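You operate a simulated robot arm through the tools that you are given. There is no shell and no other tool.

The job below is to be done with a simulated robot arm. You get a single attempt, and the scene is never put back.

JOB
Trim the air monitor to 20.9 %, then get a GOOD air test.
Fine: shut the blue knob cover again; hold AIR TEST till GOOD shows.

It is judged by the outcome, as a careful person would: the job done as asked, and still so three seconds after it is handed in. It fails if anything else is knocked over, pushed out of place, dropped, spilled or broken. Lids that push on must go on centred and level and be pressed home; caps that screw on are set level and turned clockwise until they are tight.

ROBOT AND FRAMES
A 7-joint arm with a two-finger parallel gripper, fixed in place. Base frame: the origin is at the foot of the arm, x ahead of it, y to its left, z up. Lengths are in m, angles in degrees, forces in N, time in s.
With the tool pointing down near the work surface it reaches from about 0.1 to 0.78 m from the base axis. Its first joint turns from -143.0 to 143.0 degrees. Payload 3 kg.
Tool frame: the origin (TCP) lies between the finger pads and is the grasp point; the fingertips stand 0.03 m ahead of it; z points along the fingers, y is the line along which they close. Largest opening 0.094 m; finger width 0.028, thickness 0.01; the body of the gripper, 0.05 by 0.096 m, starts 0.055 m behind the TCP.
Orientation is that of the tool frame in the base frame, as a unit quaternion [w, x, y, z]. With the fingers straight down and closing along the base's y, the tool's x points along the base's -x, its y along +y and its z along -z.

CONTROLS
- The arm moves only by the tool send_rows. Its argument "targets" is a list of rows, each a list of 3 entries, a list of its own where there are three numbers: the turn, a rotation vector about the tool's x, y, z in degrees, then the shift along the tool's x, y, z in m, then the finger opening in m, from 0 to 0.094. In form: [[[wx, wy, wz], [tx, ty, tz], gripper], ...]. A call has 1 to 20 rows; each row shifts and turns the commanded pose from where the row before left it, along the tool's axes as they then stand. Each row takes 0.2 s and may step no farther than 0.05 m and 8.6 degrees from the row before; otherwise, or with a gripper value out of range, the whole call is refused. Where a pose cannot be reached the arm comes as near as it can. A force on the tool above 90 N (or 10 N above the force at the start of the call, whichever is more), or a blocked arm, ends the call early, and 0.2 s more pass. Each finger travels about 0.072 m/s and halts on what it meets, pressing with about 29 N; the grip force reading is that of the motor and also rises with nothing between the fingers. The clock runs only during rows and for 0.2 s after the last one: add rows that do not move to give the fingers time. The reply holds the time, the measured pose of the TCP, the force on the tool along the base axes, the opening and the grip force, in the units named above and with some noise, with the torque about the TCP (base axes, N m) and any sound that the robot's microphone picked up.
- Cameras (640 x 400 px; columns grow to the right, rows downward): "scene" is fixed at [0.4102, -0.5118, 1.6826]; the picture's right is [0.80, -0.60, 0.00], its down [-0.32, -0.43, -0.84] and it looks along [0.51, 0.67, -0.54] (base axes); focal length 330 px, centre (320, 200). "wrist" rides on the gripper at [0.076, 0.014, -0.103] in the tool frame; the picture's right is [-0.18, 0.98, 0.00], its down [-0.75, -0.14, -0.64] and it looks along [-0.63, -0.12, 0.77] (tool axes); focal length 243 px, centre (320, 200). There is no depth. A picture from a camera that has moved, and an enlarged one, comes with that camera's place and axes in the base frame and with its lens. The place of the scene camera against the robot may be out by one fixed shift of up to 0.025 m in any direction.
- grab_frame(camera): a new picture of that camera. No time passes.
- inspect(camera, box): a new picture of the part [left, top, right, bottom] of that camera's present view, enlarged. No time passes.
- sign_off(): hands the job in; it is judged then, once.

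Nothing tells you positions but the pictures and the camera data. Unless the task says otherwise, let go and move clear before handing in.

The tools are called as a command line: name --argument value ..., lists and objects as JSON in quotes. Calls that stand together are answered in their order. send_rows: Moves the arm, as the interface text tells. Its arguments: {"type":"object","properties":{"targets":{"type":"array","items":{"type":"array"}}},"required":["targets"]} The other tools are called the same way: grab_frame (camera) takes a picture; inspect (camera, box) takes an enlarged picture of a part of a camera's view; sign_off () hands the job in.

At the start:

```text
time_s: 0.0
tcp_pos: [0.5888, 0.0739, 1.2789]
orientation: [-0.001, -0.001, 1.0, 0.0]
wrist_force: [0.1, 0.2, -0.1]
ft_torque: [0.04, 0.01, 0.02]
opening: 0.0942
finger_force: 0.1
```

scene: 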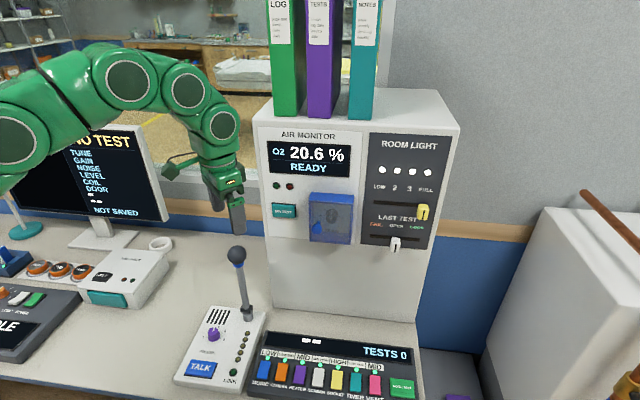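
wrist: 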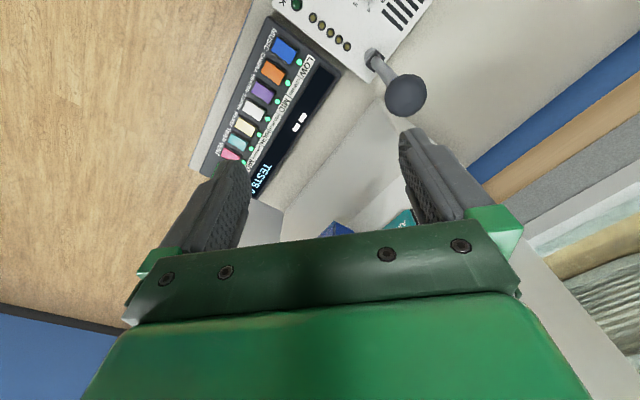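

I see a wall-like console with an AIR MONITOR panel (O2 20.6 %, READY), a teal AIR TEST button and a blue knob cover beside it. I'll look closer before moving.

inspect --camera "scene" --box '[250, 110, 450, 260]'

inspect --camera "scene" --box '[260, 160, 370, 250]'

inspect --camera "scene" --box '[160, 220, 440, 400]'

```text
2.67 times, centred on (350, 185) of scene
camera zoom: at [0.4102, -0.5118, 1.6826], right [0.8, -0.6, 0.0], down [-0.32, -0.43, -0.84], along [0.51, 0.67, -0.54], focal length 881 px, centre (240, 240)
```

zoom: 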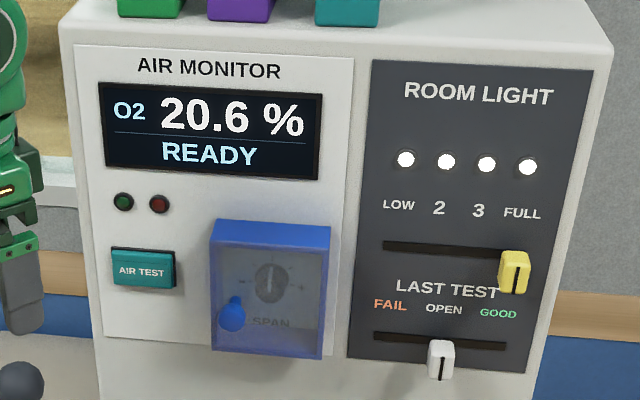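

```text
4.44 times, centred on (315, 205) of scene
camera zoom: at [0.4102, -0.5118, 1.6826], right [0.8, -0.6, 0.0], down [-0.32, -0.43, -0.84], along [0.51, 0.67, -0.54], focal length 1468 px, centre (342, 178)
```

zoom: 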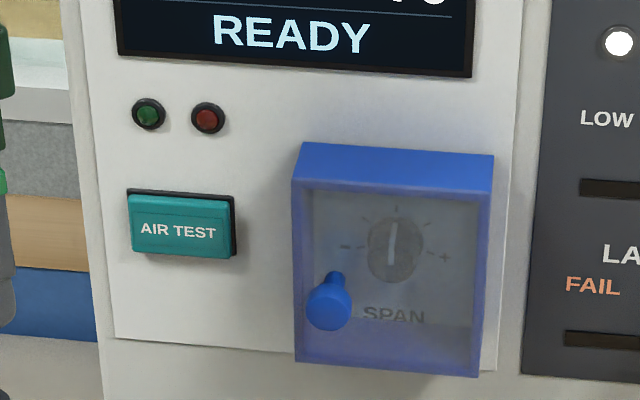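

```text
2.22 times, centred on (300, 310) of scene
camera zoom: at [0.4102, -0.5118, 1.6826], right [0.8, -0.6, 0.0], down [-0.32, -0.43, -0.84], along [0.51, 0.67, -0.54], focal length 734 px, centre (364, -44)
```

zoom: 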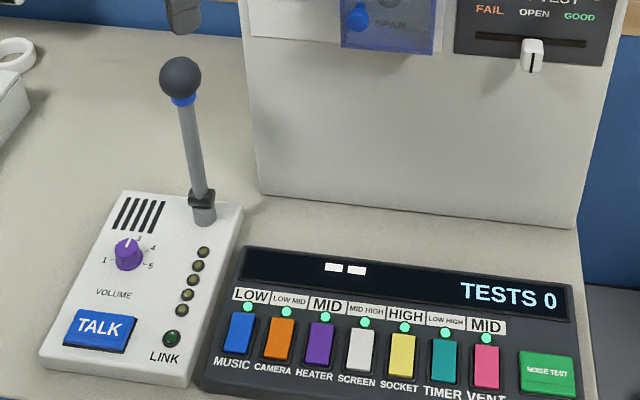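

The console's front seems turned about 45°, facing (-0.7,-0.7); the cover has a ball handle at its left edge, so it probably hinges on the right. I'll first shift to stand in front of the panel, then turn the tool to point at it.

send_rows --targets '[[[0, 0, 0], [0.0015, -0.045, 0.005], 0.094], [[0, 0, 0], [0.0015, -0.045, 0.005], 0.094], [[0, 0, 0], [0.0015, -0.045, 0.005], 0.094], [[0, 0, 0], [0.0015, -0.045, 0.005], 0.094], [[0, 0, 0], [0.0015, -0.045, 0.005], 0.094], [[0, 0, 0], [0.0015, -0.045, 0.005], 0.094], [[0, 0, -7.5], [0, 0, 0], 0.094], [[0, 0, -7.5], [0, 0, 0], 0.094], [[0, 0, -7.5], [0, 0, 0], 0.094], [[0, 0, -7.5], [0, 0, 0], 0.094], [[0, 0, -7.5], [0, 0, 0], 0.094], [[0, 0, -7.5], [0, 0, 0], 0.094]]'

```text
time_s: 2.6
tcp_pos: [0.5808, -0.1963, 1.2484]
orientation: [0.0, -0.383, 0.924, 0.0]
wrist_force: [0.2, 0.3, 0.6]
ft_torque: [0.03, 0.03, 0.0]
opening: 0.094
finger_force: 0.0
```

The arm is yawed 45° as planned and clear of the console. Next I pitch the tool up to point horizontally into the panel.

send_rows --targets '[[[0, -8.5, 0], [0, 0, 0], 0.094], [[0, -8.5, 0], [0, 0, 0], 0.094], [[0, -8.5, 0], [0, 0, 0], 0.094], [[0, -8.5, 0], [0, 0, 0], 0.094], [[0, -8.5, 0], [0, 0, 0], 0.094], [[0, -8.5, 0], [0, 0, 0], 0.094], [[0, -8.5, 0], [0, 0, 0], 0.094], [[0, -8.5, 0], [0, 0, 0], 0.094], [[0, -8.5, 0], [0, 0, 0], 0.094], [[0, -8.5, 0], [0, 0, 0], 0.094], [[0, -5.0, 0], [0, 0, 0], 0.094]]'

grab_frame --camera "wrist"

grab_frame --camera "scene"

```text
time_s: 5.0
tcp_pos: [0.5811, -0.1963, 1.2501]
orientation: [0.653, -0.27, 0.653, 0.271]
wrist_force: [-0.9, -0.5, 0.1]
ft_torque: [0.02, -0.01, -0.02]
opening: 0.0942
finger_force: 0.0
```

```text
taken
camera wrist: at [0.4989, -0.2582, 1.1726], right [-0.7, 0.69, 0.18], down [-0.35, -0.55, 0.75], along [0.63, 0.46, 0.63], focal length 243 px, centre (320, 200)
```

wrist: 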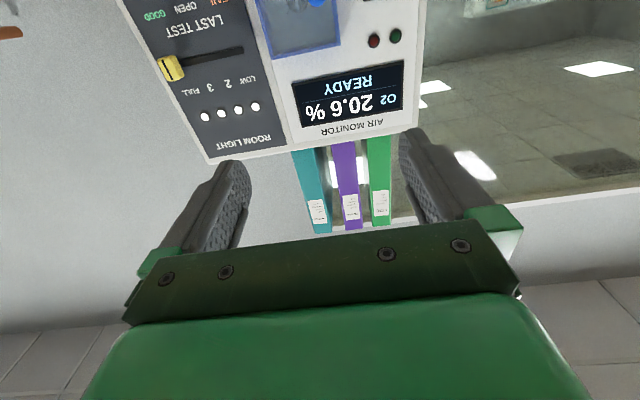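

```text
taken
```

scene: 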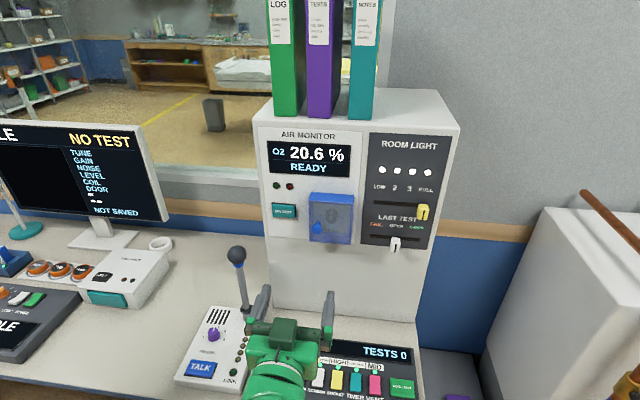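

The tool now points squarely at the panel, and the panel edges look parallel to it, so ~45° is about right. I'll roll 90° so the fingers close vertically and the camera sits on the left, giving a second view for triangulation.

inspect --camera "wrist" --box '[120, 0, 440, 200]'

send_rows --targets '[[[0, 0, 8.5], [0, 0, 0], 0.094], [[0, 0, 8.5], [0, 0, 0], 0.094], [[0, 0, 8.5], [0, 0, 0], 0.094], [[0, 0, 8.5], [0, 0, 0], 0.094], [[0, 0, 8.5], [0, 0, 0], 0.094], [[0, 0, 8.5], [0, 0, 0], 0.094], [[0, 0, 8.5], [0, 0, 0], 0.094], [[0, 0, 8.5], [0, 0, 0], 0.094], [[0, 0, 8.5], [0, 0, 0], 0.094], [[0, 0, 8.5], [0, 0, 0], 0.094], [[0, 0, 5.0], [0, 0, 0], 0.094]]'

grab_frame --camera "wrist"

```text
2.00 times, centred on (280, 100) of wrist
camera zoom: at [0.4989, -0.2582, 1.1726], right [-0.7, 0.69, 0.18], down [-0.35, -0.55, 0.75], along [0.63, 0.46, 0.63], focal length 485 px, centre (400, 400)
```

zoom: 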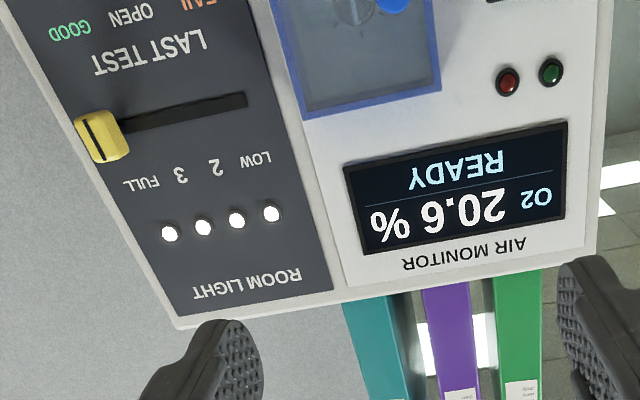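

```text
time_s: 7.4
tcp_pos: [0.5818, -0.1971, 1.2499]
orientation: [0.269, 0.271, 0.652, 0.655]
wrist_force: [-0.2, -0.8, 0.1]
ft_torque: [-0.01, -0.01, 0.01]
opening: 0.0939
finger_force: 0.1
```

```text
taken
camera wrist: at [0.4546, -0.215, 1.2624], right [0.13, -0.13, 0.98], down [0.08, -0.99, -0.14], along [0.99, 0.1, -0.12], focal length 243 px, centre (320, 200)
```

wrist: 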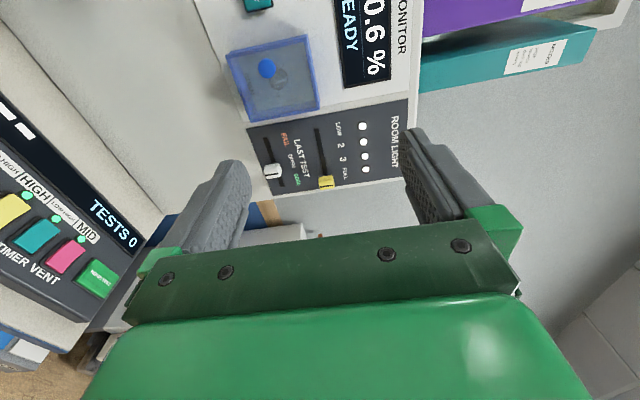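

The view is now rotated: picture right is up, and the cover, its ball handle and the AIR TEST button are visible at the top. I'll zoom in for precise measurement.

inspect --camera "wrist" --box '[200, 0, 420, 140]'

grab_frame --camera "scene"

```text
2.86 times, centred on (310, 70) of wrist
camera zoom: at [0.4546, -0.215, 1.2624], right [0.13, -0.13, 0.98], down [0.08, -0.99, -0.14], along [0.99, 0.1, -0.12], focal length 693 px, centre (349, 571)
```

zoom: 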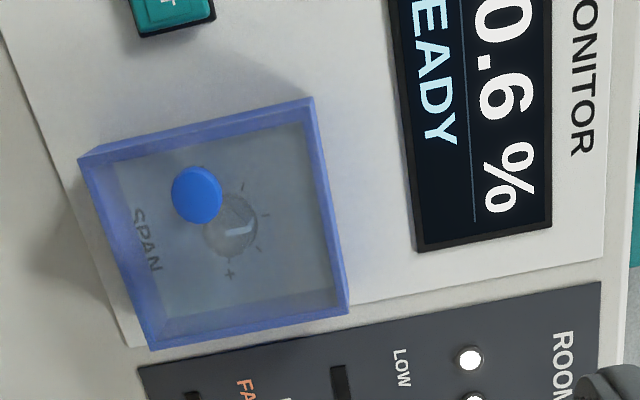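

```text
taken
```

scene: 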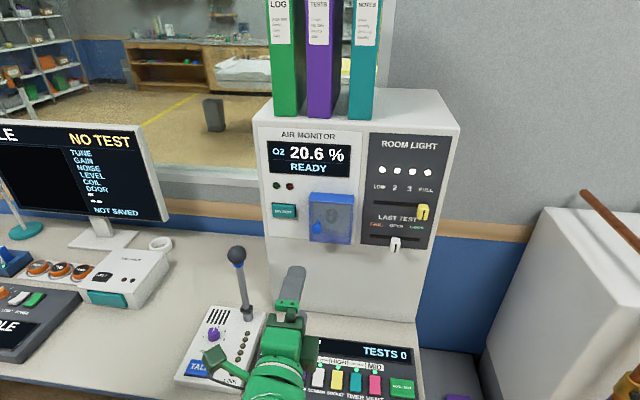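

The two wrist views agree: the panel plane lies about 0.64 m along the (0.71,0.71) direction, i.e. ~0.37 m ahead of the TCP. I'll zoom closer on the cover to get its edges and handle position.

inspect --camera "wrist" --box '[215, 20, 335, 130]'

inspect --camera "scene" --box '[300, 180, 365, 250]'

```text
3.64 times, centred on (275, 75) of wrist
camera zoom: at [0.4546, -0.215, 1.2624], right [0.13, -0.13, 0.98], down [0.08, -0.99, -0.14], along [0.99, 0.1, -0.12], focal length 882 px, centre (484, 654)
```

zoom: 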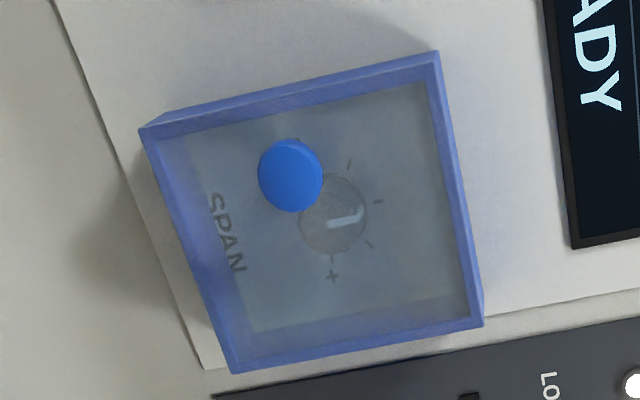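

```text
5.71 times, centred on (332, 215) of scene
camera zoom: at [0.4102, -0.5118, 1.6826], right [0.8, -0.6, 0.0], down [-0.32, -0.43, -0.84], along [0.51, 0.67, -0.54], focal length 1887 px, centre (249, 114)
```

zoom: 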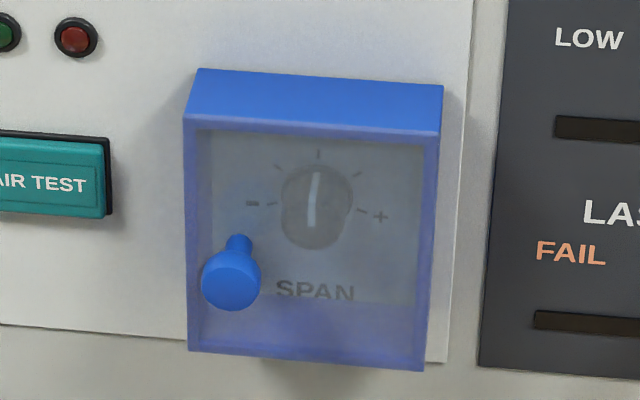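

The cover spans about 0.11 × 0.13 m, with its front face about 0.04 m off the panel. The mushroom handle is on its left at mid-height, and the span knob is behind it. I'll move to a pregrasp in front of the handle.

send_rows --targets '[[[0, 0, 0], [0.0055, -0.04, 0.0], 0.06], [[0, 0, 0], [0.0055, -0.04, 0.0], 0.06], [[0, 0, 0], [0, 0, 0.045], 0.06], [[0, 0, 0], [0, 0, 0.045], 0.06], [[0, 0, 0], [0, 0, 0.045], 0.06], [[0, 0, 0], [0, 0, 0.045], 0.06], [[0, 0, 0], [0, 0, 0.03], 0.06], [[0, 0, 0], [0, 0, 0], 0.06]]'

grab_frame --camera "wrist"

inspect --camera "scene" --box '[240, 120, 440, 300]'

```text
time_s: 9.2
tcp_pos: [0.7194, -0.0396, 1.1711]
orientation: [0.271, 0.271, 0.653, 0.654]
wrist_force: [0.0, 0.4, -0.4]
ft_torque: [0.02, -0.01, 0.0]
opening: 0.0598
finger_force: 0.1
```

```text
taken
camera wrist: at [0.5924, -0.0577, 1.1845], right [0.13, -0.13, 0.98], down [0.08, -0.99, -0.14], along [0.99, 0.1, -0.12], focal length 243 px, centre (320, 200)
```

wrist: 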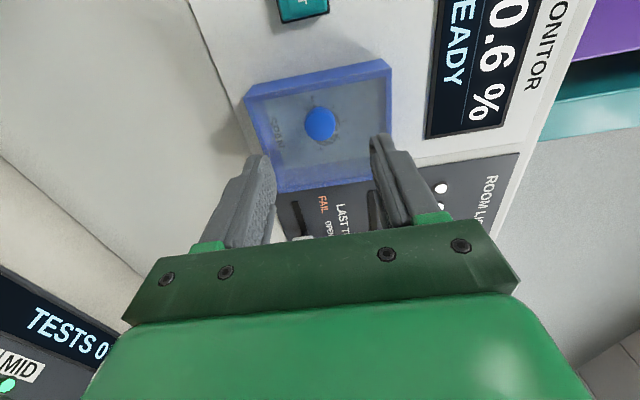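

```text
2.22 times, centred on (340, 210) of scene
camera zoom: at [0.4102, -0.5118, 1.6826], right [0.8, -0.6, 0.0], down [-0.32, -0.43, -0.84], along [0.51, 0.67, -0.54], focal length 734 px, centre (276, 178)
```

zoom: 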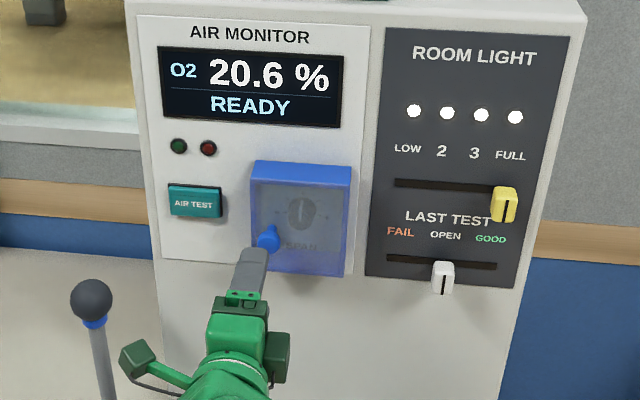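

The handle triangulates to the same place from this closer view, nearly straight ahead. I'll advance so the pads straddle the disc, then check before closing.

send_rows --targets '[[[0, 0, 0], [-0.003, 0, 0.03], 0.06], [[0, 0, 0], [0, 0, 0.03], 0.06], [[0, 0, 0], [0, 0, 0.023], 0.06], [[0, 0, 0], [0, 0, 0], 0.06]]'

grab_frame --camera "wrist"

inspect --camera "scene" --box '[270, 160, 390, 260]'

```text
time_s: 10.2
tcp_pos: [0.7813, 0.0157, 1.1676]
orientation: [0.27, 0.27, 0.654, 0.653]
wrist_force: [0.0, -0.3, 0.7]
ft_torque: [0.0, -0.02, 0.02]
opening: 0.0597
finger_force: 0.1
```

```text
taken
camera wrist: at [0.6559, -0.0017, 1.182], right [0.13, -0.13, 0.98], down [0.08, -0.99, -0.14], along [0.99, 0.1, -0.12], focal length 243 px, centre (320, 200)
```

wrist: 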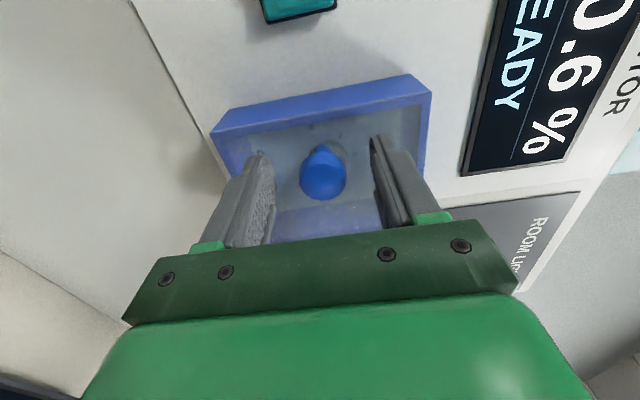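

```text
4.00 times, centred on (330, 210) of scene
camera zoom: at [0.4102, -0.5118, 1.6826], right [0.8, -0.6, 0.0], down [-0.32, -0.43, -0.84], along [0.51, 0.67, -0.54], focal length 1321 px, centre (280, 160)
```

zoom: 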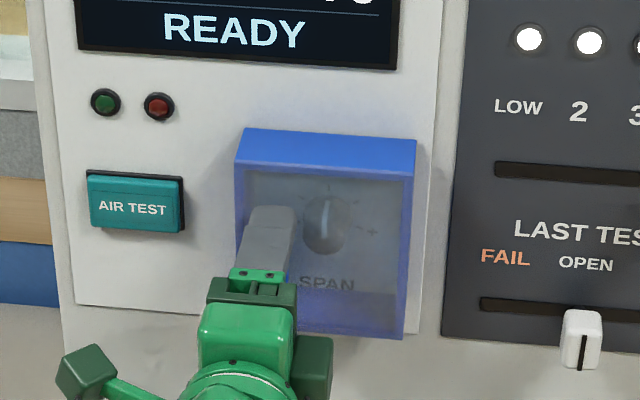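

The disc sits centred between the pads, just ahead of the TCP. I'll close on it.

send_rows --targets '[[[0, 0, 0], [0, 0, 0], 0.0], [[0, 0, 0], [0, 0, 0], 0.0], [[0, 0, 0], [0, 0, 0], 0.0], [[0, 0, 0], [0, 0, 0], 0.0]]'

grab_frame --camera "wrist"

```text
time_s: 11.2
tcp_pos: [0.7818, 0.0156, 1.1698]
orientation: [0.271, 0.269, 0.653, 0.654]
wrist_force: [24.1, 3.4, 45.4]
ft_torque: [0.16, 0.01, 0.51]
opening: 0.0253
finger_force: 45.1
```

```text
taken
camera wrist: at [0.6556, -0.0022, 1.1833], right [0.13, -0.13, 0.98], down [0.08, -0.99, -0.14], along [0.99, 0.1, -0.12], focal length 243 px, centre (320, 200)
```

wrist: 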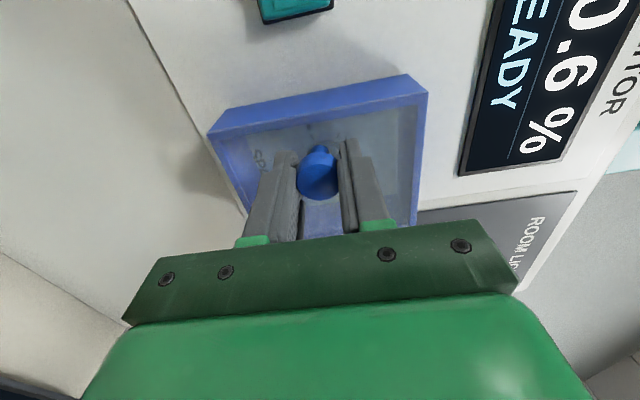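

The grip is on the disc (25 mm), but the tool carries ~45 N vertically, so my height is slightly low. I'll nudge up a little to relieve that.

send_rows --targets '[[[0, 0, 0], [0, 0.001, 0], 0.0], [[0, 0, 0], [0, 0, 0], 0.0]]'

```text
time_s: 11.8
tcp_pos: [0.7834, 0.0161, 1.1692]
orientation: [0.271, 0.271, 0.653, 0.654]
wrist_force: [3.7, -7.8, 43.0]
ft_torque: [0.29, -0.12, -0.75]
opening: 0.0253
finger_force: 44.8
```

send_rows --targets '[[[0, 0, 0], [0, 0.002, 0], 0.0], [[0, 0, 0], [0, 0, 0], 0.0]]'

inspect --camera "wrist" --box '[220, 100, 420, 250]'

```text
time_s: 12.4
tcp_pos: [0.783, 0.0168, 1.1702]
orientation: [0.27, 0.271, 0.654, 0.653]
wrist_force: [-25.2, -12.9, -11.5]
ft_torque: [-0.04, 0.01, -0.77]
opening: 0.0249
finger_force: 45.3
```

```text
2.67 times, centred on (320, 175) of wrist
camera zoom: at [0.6559, -0.0014, 1.1841], right [0.13, -0.13, 0.98], down [0.08, -0.99, -0.14], along [0.99, 0.1, -0.12], focal length 647 px, centre (320, 267)
```

zoom: 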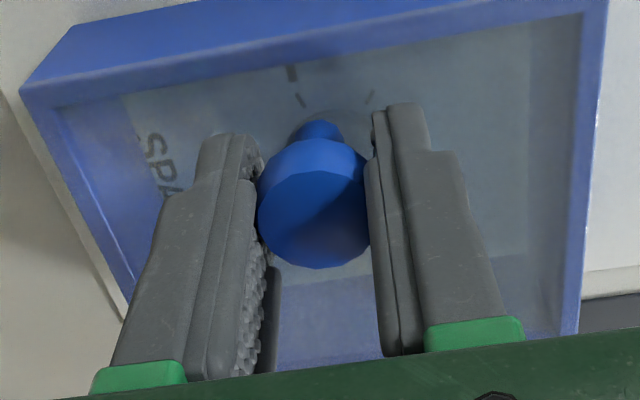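

The vertical load is relieved and the grip is even. I'll swing the handle outward a few degrees along an arc about an assumed right-rear hinge and check the forces.

send_rows --targets '[[[0, 0, 0], [-0.004, 0, -0.0042], 0.0], [[0, 0, 0], [-0.0041, 0, -0.0042], 0.0], [[0, 0, 0], [0, 0, 0], 0.0]]'

grab_frame --camera "wrist"

inspect --camera "scene" --box '[270, 160, 390, 260]'

```text
time_s: 13.2
tcp_pos: [0.7826, 0.007, 1.1687]
orientation: [0.27, 0.27, 0.655, 0.652]
wrist_force: [-36.8, 11.5, -72.9]
ft_torque: [-0.31, 0.25, 1.26]
opening: 0.0251
finger_force: 44.8
```

```text
taken
camera wrist: at [0.656, -0.0116, 1.1844], right [0.13, -0.13, 0.98], down [0.08, -0.99, -0.14], along [0.99, 0.1, -0.12], focal length 243 px, centre (320, 200)
```

wrist: 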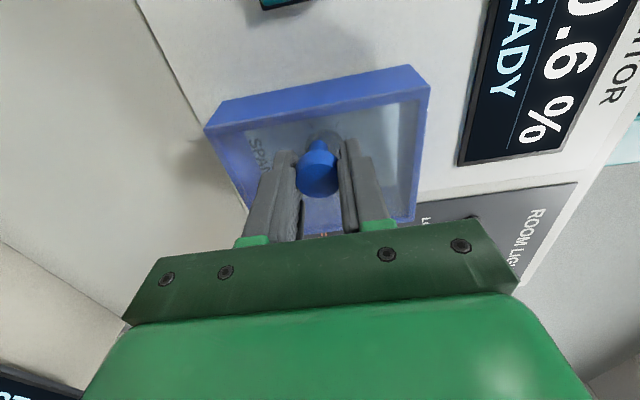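

```text
4.00 times, centred on (330, 210) of scene
camera zoom: at [0.4102, -0.5118, 1.6826], right [0.8, -0.6, 0.0], down [-0.32, -0.43, -0.84], along [0.51, 0.67, -0.54], focal length 1321 px, centre (280, 160)
```

zoom: 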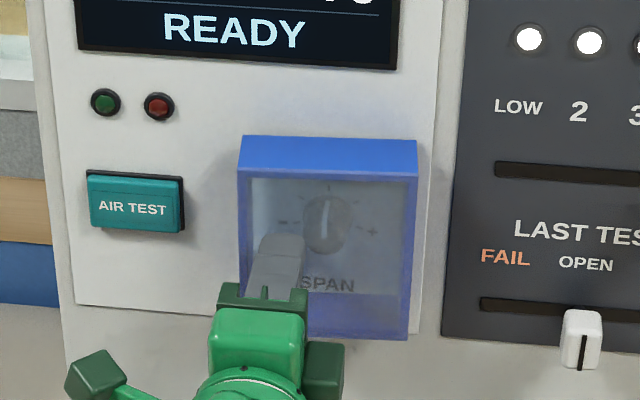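

The cover is starting to open, with its left edge lifting off the panel, so the hinge is on the right. The vertical load is now negative, so I'll lower slightly while continuing the arc.

send_rows --targets '[[[0, 0, 0], [0, -0.0015, 0], 0.0], [[0, 0, 0], [-0.0044, 0, -0.0038], 0.0], [[0, 0, 0], [-0.0045, 0, -0.0037], 0.0], [[0, 0, 0], [0, 0, 0], 0.0]]'

grab_frame --camera "wrist"

```text
time_s: 14.2
tcp_pos: [0.7835, -0.0066, 1.1703]
orientation: [0.272, 0.271, 0.655, 0.651]
wrist_force: [-4.6, 8.2, -72.5]
ft_torque: [-0.46, -0.05, 0.95]
opening: 0.0253
finger_force: 44.9
```

```text
taken
camera wrist: at [0.6569, -0.0244, 1.1841], right [0.13, -0.13, 0.98], down [0.08, -0.99, -0.14], along [0.99, 0.09, -0.12], focal length 243 px, centre (320, 200)
```

wrist: 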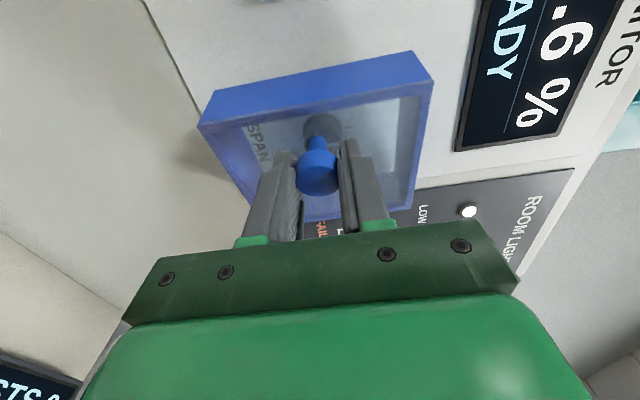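

The cover is following the arm well. I'll relieve the downward load with another small drop and keep going.

send_rows --targets '[[[0, 0, 0], [0, -0.002, 0], 0.0], [[0, 0, 0], [0, 0, 0], 0.0]]'

```text
time_s: 14.8
tcp_pos: [0.7851, -0.0073, 1.1704]
orientation: [0.271, 0.271, 0.653, 0.654]
wrist_force: [17.1, 6.4, -33.7]
ft_torque: [-0.28, -0.1, 0.56]
opening: 0.0251
finger_force: 45.1
```

send_rows --targets '[[[0, 0, 0], [-0.0048, -0.0005, -0.0033], 0.0], [[0, 0, 0], [-0.0049, 0, -0.0032], 0.0], [[0, 0, 0], [-0.0051, 0, -0.0028], 0.0], [[0, 0, 0], [-0.0052, 0, -0.0027], 0.0], [[0, 0, 0], [-0.0054, 0, -0.0022], 0.0], [[0, 0, 0], [-0.0054, 0, -0.0021], 0.0], [[0, 0, 0], [0, 0, 0], 0.0]]'

grab_frame --camera "wrist"

inspect --camera "scene" --box '[270, 160, 390, 260]'

```text
time_s: 16.4
tcp_pos: [0.7932, -0.0404, 1.1712]
orientation: [0.271, 0.271, 0.653, 0.654]
wrist_force: [-32.9, -7.0, 25.0]
ft_torque: [0.15, -0.07, 0.82]
opening: 0.0252
finger_force: 45.0
```

```text
taken
camera wrist: at [0.6661, -0.0584, 1.1833], right [0.13, -0.13, 0.98], down [0.08, -0.99, -0.14], along [0.99, 0.09, -0.12], focal length 243 px, centre (320, 200)
```

wrist: 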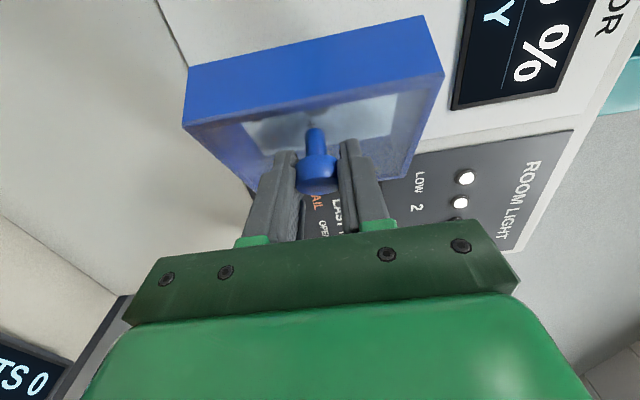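

```text
4.00 times, centred on (330, 210) of scene
camera zoom: at [0.4102, -0.5118, 1.6826], right [0.8, -0.6, 0.0], down [-0.32, -0.43, -0.84], along [0.51, 0.67, -0.54], focal length 1321 px, centre (280, 160)
```

zoom: 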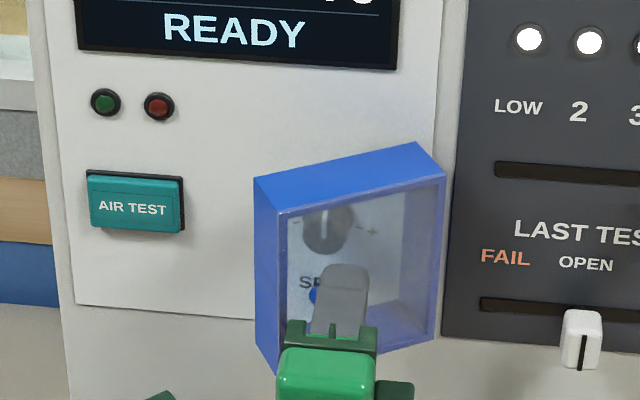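

The door is open about 30° and pivots freely in the pads. I'll continue the arc to about 60°.

send_rows --targets '[[[0, 0, 0], [-0.0055, 0.0005, -0.0017], 0.0], [[0, 0, 0], [-0.0056, 0, -0.0016], 0.0], [[0, 0, 0], [-0.0057, 0, -0.001], 0.0], [[0, 0, 0], [-0.0058, 0, -0.0009], 0.0], [[0, 0, 0], [-0.0058, 0, -0.0004], 0.0], [[0, 0, 0], [-0.0058, 0, -0.0004], 0.0], [[0, 0, 0], [-0.0058, 0, 0.0001], 0.0], [[0, 0, 0], [-0.0059, 0, 0.0002], 0.0], [[0, 0, 0], [-0.0058, 0, 0.0008], 0.0], [[0, 0, 0], [-0.0057, 0, 0.0009], 0.0], [[0, 0, 0], [0, 0, 0], 0.0]]'

grab_frame --camera "wrist"

inspect --camera "scene" --box '[270, 160, 430, 280]'

```text
time_s: 18.8
tcp_pos: [0.8303, -0.0815, 1.1709]
orientation: [0.271, 0.27, 0.653, 0.654]
wrist_force: [-14.4, -3.0, 43.4]
ft_torque: [0.21, -0.15, 1.07]
opening: 0.0251
finger_force: 45.2
```

```text
taken
camera wrist: at [0.704, -0.1001, 1.1834], right [0.13, -0.13, 0.98], down [0.08, -0.99, -0.14], along [0.99, 0.1, -0.12], focal length 243 px, centre (320, 200)
```

wrist: 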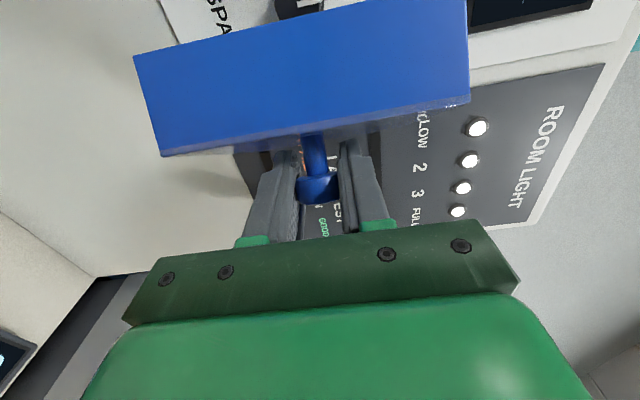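

```text
3.33 times, centred on (350, 220) of scene
camera zoom: at [0.4102, -0.5118, 1.6826], right [0.8, -0.6, 0.0], down [-0.32, -0.43, -0.84], along [0.51, 0.67, -0.54], focal length 1101 px, centre (220, 133)
```

zoom: 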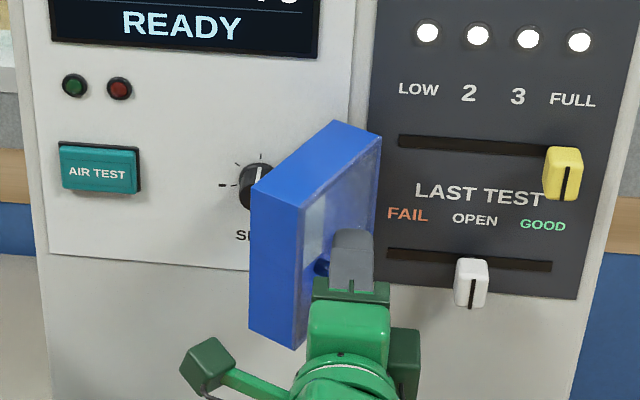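

The cover is open about 60°, and I can see the knob behind it. I'll continue to about 102°, watching the forces.

send_rows --targets '[[[0, 0, 0], [-0.0057, 0.0005, 0.0014], 0.0], [[0, 0, 0], [-0.0056, 0, 0.0014], 0.0], [[0, 0, 0], [-0.0055, 0, 0.0019], 0.0], [[0, 0, 0], [-0.0054, 0, 0.002], 0.0], [[0, 0, 0], [-0.0053, 0, 0.0025], 0.0], [[0, 0, 0], [-0.0052, 0, 0.0026], 0.0], [[0, 0, 0], [-0.005, 0, 0.0031], 0.0], [[0, 0, 0], [-0.0049, 0, 0.0032], 0.0], [[0, 0, 0], [-0.0047, 0, 0.0035], 0.0], [[0, 0, 0], [-0.0045, 0, 0.0036], 0.0], [[0, 0, 0], [0, 0, 0], 0.0]]'

grab_frame --camera "wrist"

inspect --camera "scene" --box '[270, 160, 430, 280]'

```text
time_s: 21.2
tcp_pos: [0.8863, -0.1017, 1.1693]
orientation: [0.27, 0.27, 0.654, 0.653]
wrist_force: [-11.4, -5.7, 21.7]
ft_torque: [-0.03, 0.07, 1.19]
opening: 0.0251
finger_force: 45.0
```

```text
taken
camera wrist: at [0.7595, -0.12, 1.1838], right [0.13, -0.13, 0.98], down [0.08, -0.99, -0.14], along [0.99, 0.1, -0.12], focal length 243 px, centre (320, 200)
```

wrist: 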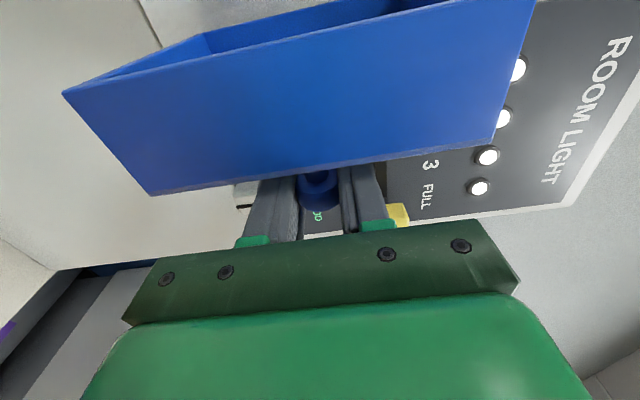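

```text
3.33 times, centred on (350, 220) of scene
camera zoom: at [0.4102, -0.5118, 1.6826], right [0.8, -0.6, 0.0], down [-0.32, -0.43, -0.84], along [0.51, 0.67, -0.54], focal length 1101 px, centre (220, 133)
```

zoom: 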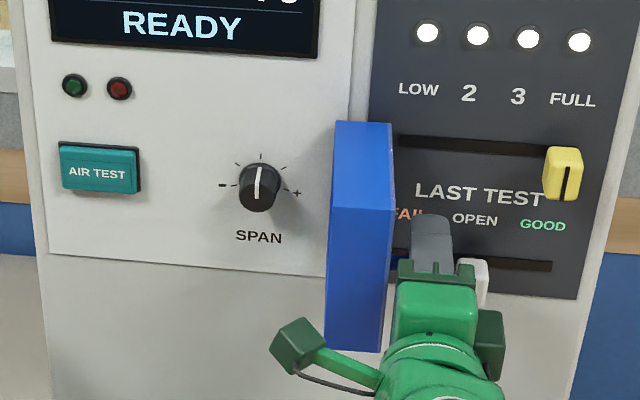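

The door is at about 90° and the span knob is fully exposed. I'll open it about 10° more for clearance, then release and see if it stays.

send_rows --targets '[[[0, 0, 0], [-0.0042, 0, 0.004], 0.0], [[0, 0, 0], [-0.0042, 0, 0.0041], 0.0], [[0, 0, 0], [-0.0038, 0, 0.0044], 0.0], [[0, 0, 0], [-0.0037, 0, 0.0045], 0.0], [[0, 0, 0], [0, 0, 0], 0.0], [[0, 0, 0], [0, 0, 0], 0.045], [[0, 0, 0], [0, 0, 0], 0.045], [[0, 0, 0], [0, 0, 0], 0.045]]'

grab_frame --camera "wrist"

inspect --camera "scene" --box '[270, 160, 430, 280]'

```text
time_s: 23.0
tcp_pos: [0.9094, -0.1019, 1.1701]
orientation: [0.27, 0.271, 0.653, 0.654]
wrist_force: [0.0, -0.2, 0.3]
ft_torque: [-0.02, 0.02, 0.02]
opening: 0.0451
finger_force: 0.1
```

```text
taken
camera wrist: at [0.7827, -0.1193, 1.1836], right [0.13, -0.13, 0.98], down [0.08, -0.99, -0.14], along [0.99, 0.1, -0.12], focal length 243 px, centre (320, 200)
```

wrist: 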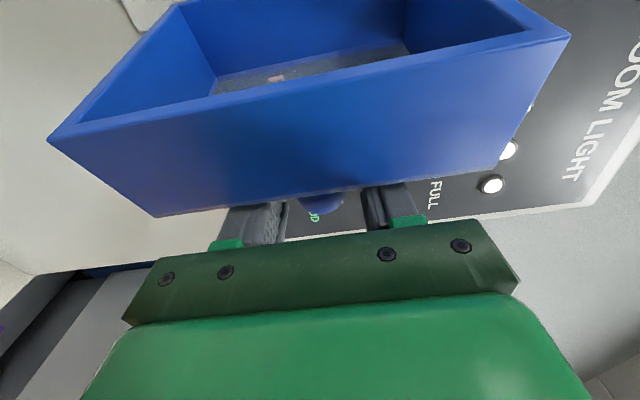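

```text
3.33 times, centred on (350, 220) of scene
camera zoom: at [0.4102, -0.5118, 1.6826], right [0.8, -0.6, 0.0], down [-0.32, -0.43, -0.84], along [0.51, 0.67, -0.54], focal length 1101 px, centre (220, 133)
```

zoom: 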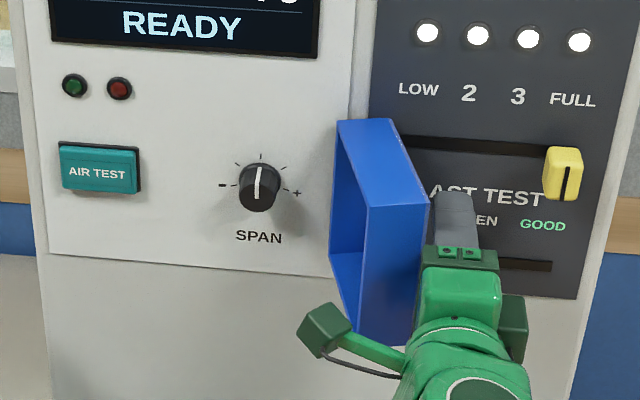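

The cover stays open at roughly 100° with no load on the gripper. I'll back straight out, then move left to stand in front of the knob at a safe distance.

send_rows --targets '[[[0, 0, 0], [0, 0, -0.04], 0.055], [[0, 0, 0], [0, 0, -0.04], 0.055], [[0, 0, 0], [0, 0, -0.04], 0.055], [[0, 0, 0], [0.0, 0, -0.02], 0.055], [[0, 0, 0], [0.048, 0, 0], 0.055], [[0, 0, 0], [0.048, 0, 0], 0.055], [[0, 0, 0], [0.048, 0, 0], 0.055], [[0, 0, 0], [0, 0, 0], 0.055]]'

grab_frame --camera "wrist"

inspect --camera "scene" --box '[250, 130, 430, 280]'

```text
time_s: 24.8
tcp_pos: [0.7074, -0.0936, 1.1661]
orientation: [0.271, 0.271, 0.654, 0.653]
wrist_force: [0.5, 0.2, 1.1]
ft_torque: [0.0, -0.02, -0.01]
opening: 0.0549
finger_force: 0.1
```

```text
taken
camera wrist: at [0.5812, -0.1118, 1.1789], right [0.13, -0.13, 0.98], down [0.08, -0.99, -0.14], along [0.99, 0.1, -0.12], focal length 243 px, centre (320, 200)
```

wrist: 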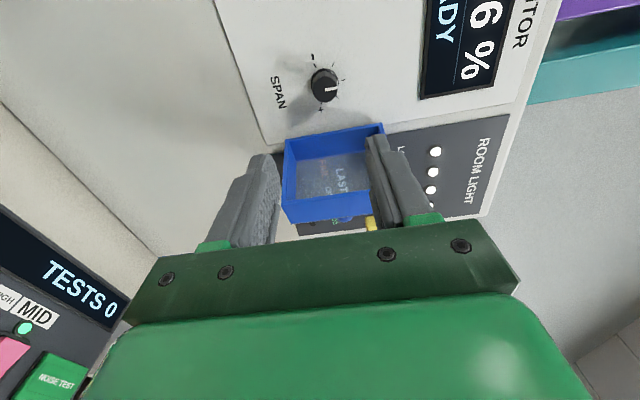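

```text
2.67 times, centred on (340, 205) of scene
camera zoom: at [0.4102, -0.5118, 1.6826], right [0.8, -0.6, 0.0], down [-0.32, -0.43, -0.84], along [0.51, 0.67, -0.54], focal length 881 px, centre (267, 187)
```

zoom: 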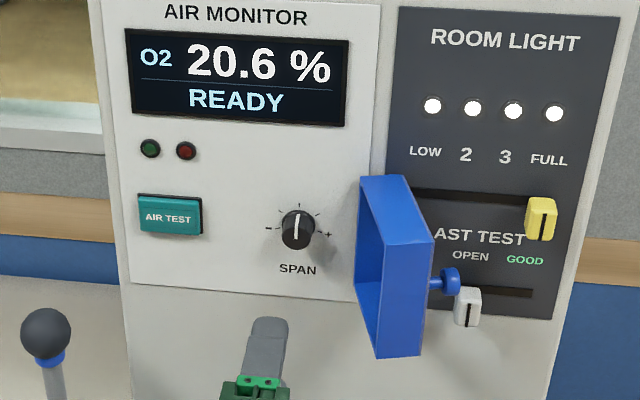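

The knob is now right ahead with the open cover to its right. I'll zoom in on the knob to find its centre and protrusion.

inspect --camera "wrist" --box '[270, 40, 380, 130]'

inspect --camera "scene" --box '[310, 180, 360, 225]'

```text
4.44 times, centred on (325, 85) of wrist
camera zoom: at [0.5812, -0.1118, 1.1789], right [0.13, -0.13, 0.98], down [0.08, -0.99, -0.14], along [0.99, 0.1, -0.12], focal length 1078 px, centre (298, 711)
```

zoom: 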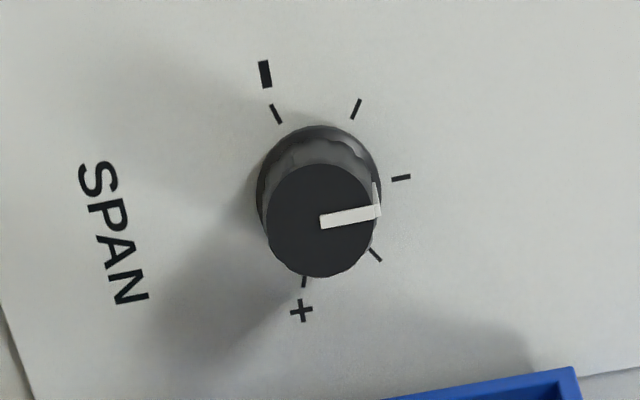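

```text
8.89 times, centred on (335, 202) of scene
camera zoom: at [0.4102, -0.5118, 1.6826], right [0.8, -0.6, 0.0], down [-0.32, -0.43, -0.84], along [0.51, 0.67, -0.54], focal length 2936 px, centre (187, 178)
```

zoom: 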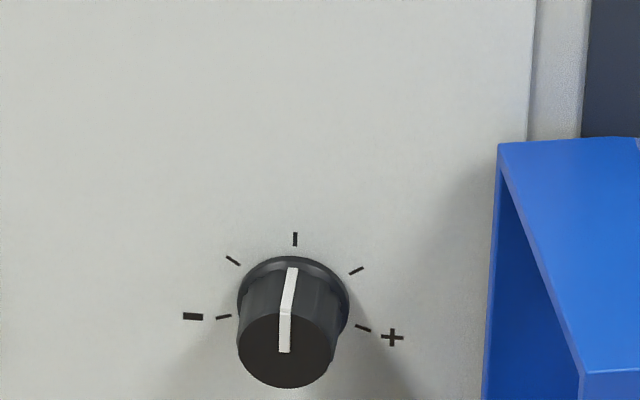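

The knob is about 28 mm across, protrudes ~27 mm, and is centred near s=0.568, z=1.170 with its pointer straight up. I'll take a settled pose reading before approaching.

send_rows --targets '[[[0, 0, 0], [-0.0015, 0, 0], 0.055], [[0, 0, 0], [0, 0, 0], 0.055]]'

inspect --camera "wrist" --box '[220, 20, 420, 220]'

```text
time_s: 25.4
tcp_pos: [0.7105, -0.0969, 1.1672]
orientation: [0.27, 0.271, 0.653, 0.653]
wrist_force: [0.3, 0.2, 0.2]
ft_torque: [0.03, 0.01, 0.03]
opening: 0.0549
finger_force: 0.1
```

```text
2.00 times, centred on (320, 120) of wrist
camera zoom: at [0.5831, -0.1143, 1.1808], right [0.13, -0.13, 0.98], down [0.08, -0.99, -0.14], along [0.99, 0.1, -0.12], focal length 485 px, centre (320, 360)
```

zoom: 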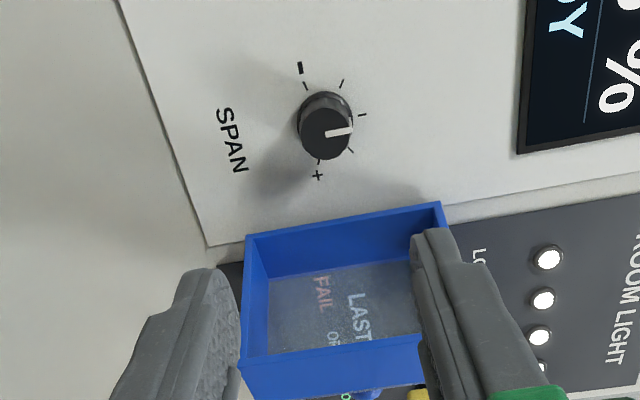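

The tool axis is about 3 mm below the knob centre. I'll correct that and advance partway, then recheck.

send_rows --targets '[[[0, 0, 0], [0.001, 0.003, 0.04], 0.06], [[0, 0, 0], [0, 0, 0.04], 0.06], [[0, 0, 0], [0, 0, 0.04], 0.06], [[0, 0, 0], [0, 0, 0.01], 0.06], [[0, 0, 0], [0, 0, 0], 0.06]]'

grab_frame --camera "wrist"

inspect --camera "scene" --box '[270, 160, 390, 260]'

```text
time_s: 26.6
tcp_pos: [0.8015, -0.0065, 1.1703]
orientation: [0.271, 0.27, 0.654, 0.653]
wrist_force: [0.4, 0.3, -0.1]
ft_torque: [-0.02, 0.02, -0.03]
opening: 0.0601
finger_force: 0.1
```

```text
taken
camera wrist: at [0.6759, -0.0244, 1.1851], right [0.13, -0.13, 0.98], down [0.08, -0.99, -0.14], along [0.99, 0.1, -0.12], focal length 243 px, centre (320, 200)
```

wrist: 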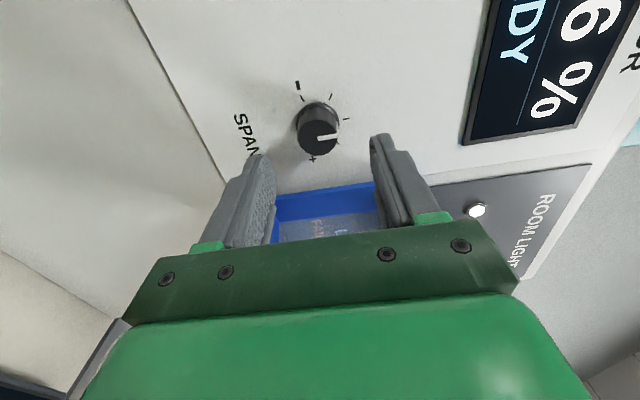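

```text
4.00 times, centred on (330, 210) of scene
camera zoom: at [0.4102, -0.5118, 1.6826], right [0.8, -0.6, 0.0], down [-0.32, -0.43, -0.84], along [0.51, 0.67, -0.54], focal length 1321 px, centre (280, 160)
```

zoom: 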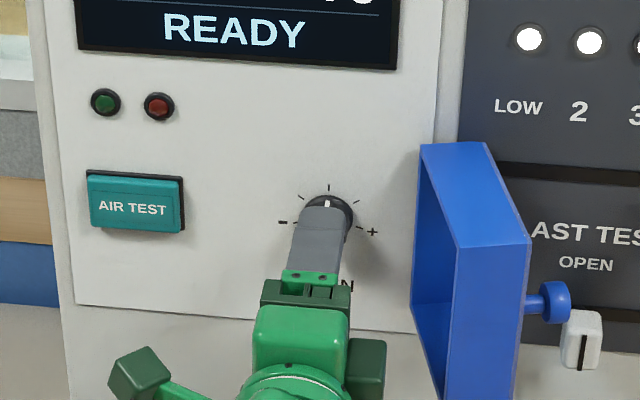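

inspect --camera "wrist" --box '[270, 80, 370, 180]'

```text
4.00 times, centred on (320, 130) of wrist
camera zoom: at [0.6759, -0.0244, 1.1851], right [0.13, -0.13, 0.98], down [0.08, -0.99, -0.14], along [0.99, 0.1, -0.12], focal length 970 px, centre (320, 480)
```

zoom: 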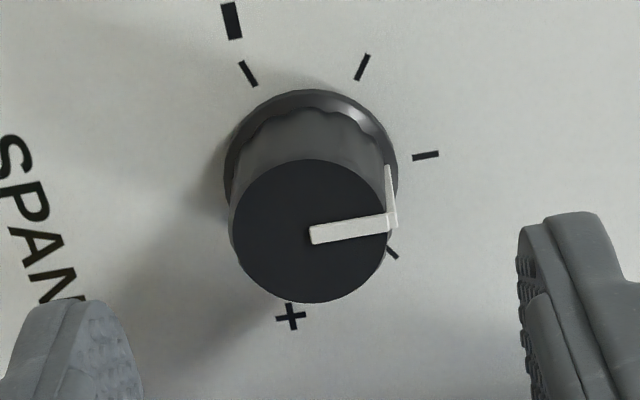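

The knob is a little left and below the tool axis. I'll correct that, advance so the tips are ~10 mm from the panel, and close on the knob.

send_rows --targets '[[[0, 0, 0], [0.0025, -0.0012, 0.02], 0.06], [[0, 0, 0], [0, 0, 0.021], 0.06], [[0, 0, 0], [0, 0, 0], 0.06]]'

grab_frame --camera "wrist"

inspect --camera "scene" --box '[270, 160, 390, 260]'

```text
time_s: 27.4
tcp_pos: [0.8265, 0.0233, 1.172]
orientation: [0.271, 0.27, 0.653, 0.654]
wrist_force: [-0.2, 0.2, 1.0]
ft_torque: [-0.01, -0.01, 0.0]
opening: 0.06
finger_force: 0.0
```

```text
taken
camera wrist: at [0.7013, 0.0049, 1.185], right [0.13, -0.13, 0.98], down [0.08, -0.99, -0.14], along [0.99, 0.1, -0.12], focal length 243 px, centre (320, 200)
```

wrist: 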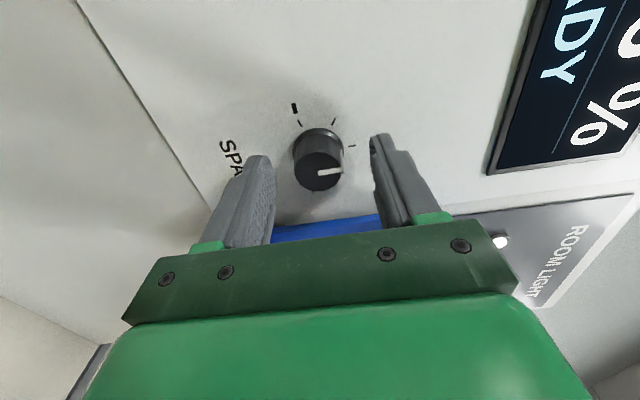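

```text
4.00 times, centred on (330, 210) of scene
camera zoom: at [0.4102, -0.5118, 1.6826], right [0.8, -0.6, 0.0], down [-0.32, -0.43, -0.84], along [0.51, 0.67, -0.54], focal length 1321 px, centre (280, 160)
```

zoom: 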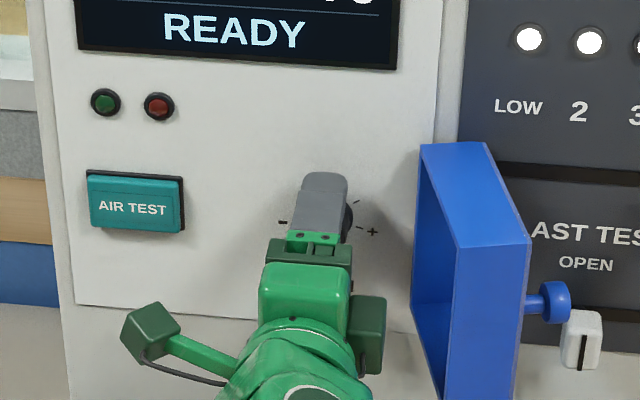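

The knob is centred between the pads. I'll close gently and check the load.

send_rows --targets '[[[0, 0, 0], [0, 0, 0], 0.026], [[0, 0, 0], [0, 0, 0], 0.026], [[0, 0, 0], [0, 0, 0], 0.026], [[0, 0, 0], [0, 0, 0], 0.026]]'

inspect --camera "scene" --box '[250, 130, 390, 260]'

inspect --camera "wrist" --box '[220, 80, 420, 250]'

```text
time_s: 28.4
tcp_pos: [0.8272, 0.0222, 1.1711]
orientation: [0.271, 0.271, 0.653, 0.653]
wrist_force: [-0.8, 1.5, -6.9]
ft_torque: [-0.14, 0.13, 0.05]
opening: 0.0301
finger_force: 3.8
```

```text
3.08 times, centred on (320, 195) of scene
camera zoom: at [0.4102, -0.5118, 1.6826], right [0.8, -0.6, 0.0], down [-0.32, -0.43, -0.84], along [0.51, 0.67, -0.54], focal length 1016 px, centre (320, 215)
```

zoom: 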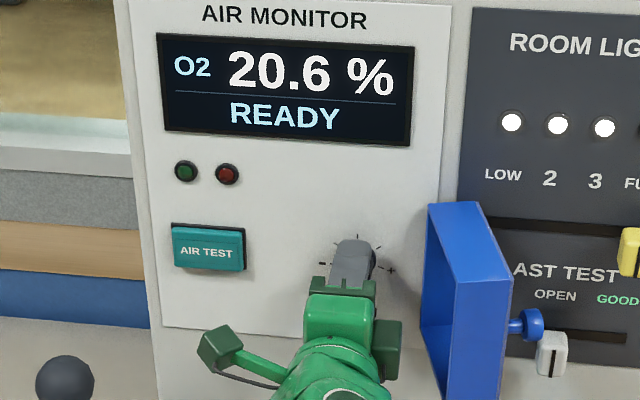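

```text
2.35 times, centred on (320, 165) of wrist
camera zoom: at [0.7013, 0.0048, 1.1849], right [0.13, -0.13, 0.98], down [0.08, -0.99, -0.14], along [0.99, 0.1, -0.12], focal length 571 px, centre (320, 282)
```

zoom: 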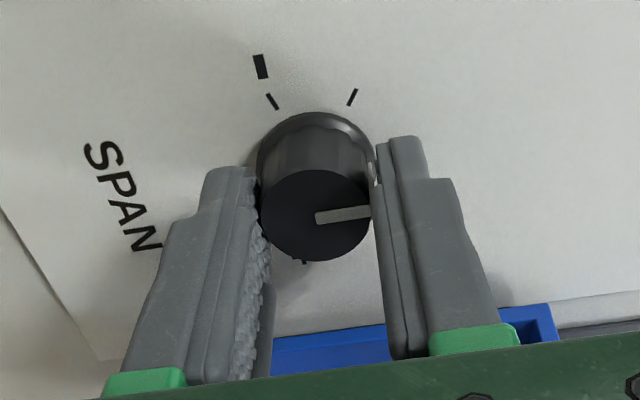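

The gripper holds the knob lightly (30 mm, ~4 N). I'll firm up a bit and turn clockwise by a small angle, then read the display.

send_rows --targets '[[[0, 0, 0], [0, 0, 0], 0.018], [[0, 0, 0], [0, 0, 0], 0.018], [[0, 0, 3], [0, 0, 0], 0.018], [[0, 0, 3], [0, 0, 0], 0.018], [[0, 0, 0], [0, 0, 0], 0.018]]'

inspect --camera "scene" --box '[250, 130, 390, 260]'

inspect --camera "wrist" --box '[220, 80, 420, 250]'

```text
time_s: 29.6
tcp_pos: [0.8278, 0.0232, 1.1711]
orientation: [0.235, 0.305, 0.639, 0.667]
wrist_force: [-44.9, -12.7, -39.2]
ft_torque: [-1.06, 1.06, 0.8]
opening: 0.0277
finger_force: 45.1
```

```text
3.08 times, centred on (320, 195) of scene
camera zoom: at [0.4102, -0.5118, 1.6826], right [0.8, -0.6, 0.0], down [-0.32, -0.43, -0.84], along [0.51, 0.67, -0.54], focal length 1016 px, centre (320, 215)
```

zoom: 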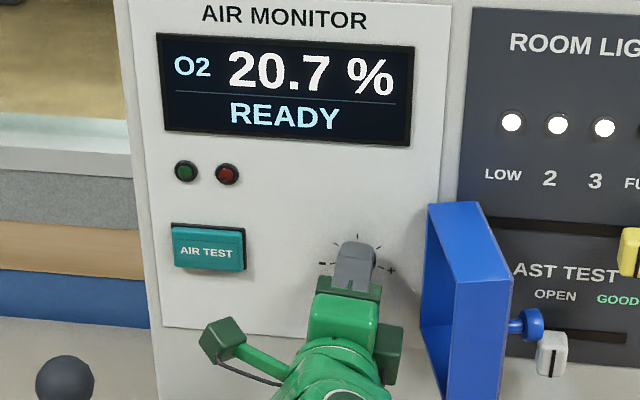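

```text
2.35 times, centred on (320, 165) of wrist
camera zoom: at [0.703, 0.0035, 1.192], right [0.2, -0.2, 0.96], down [0.07, -0.97, -0.22], along [0.98, 0.11, -0.19], focal length 571 px, centre (320, 282)
```

zoom: 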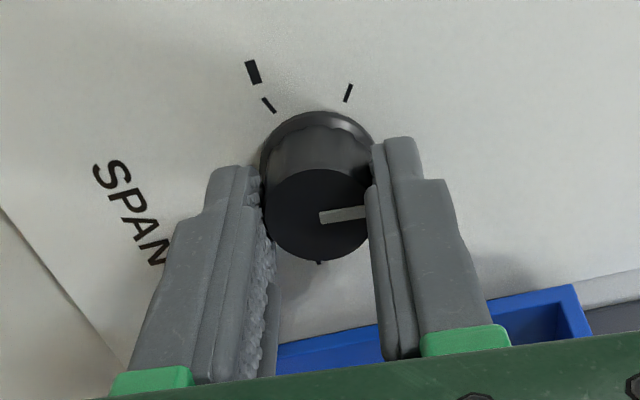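

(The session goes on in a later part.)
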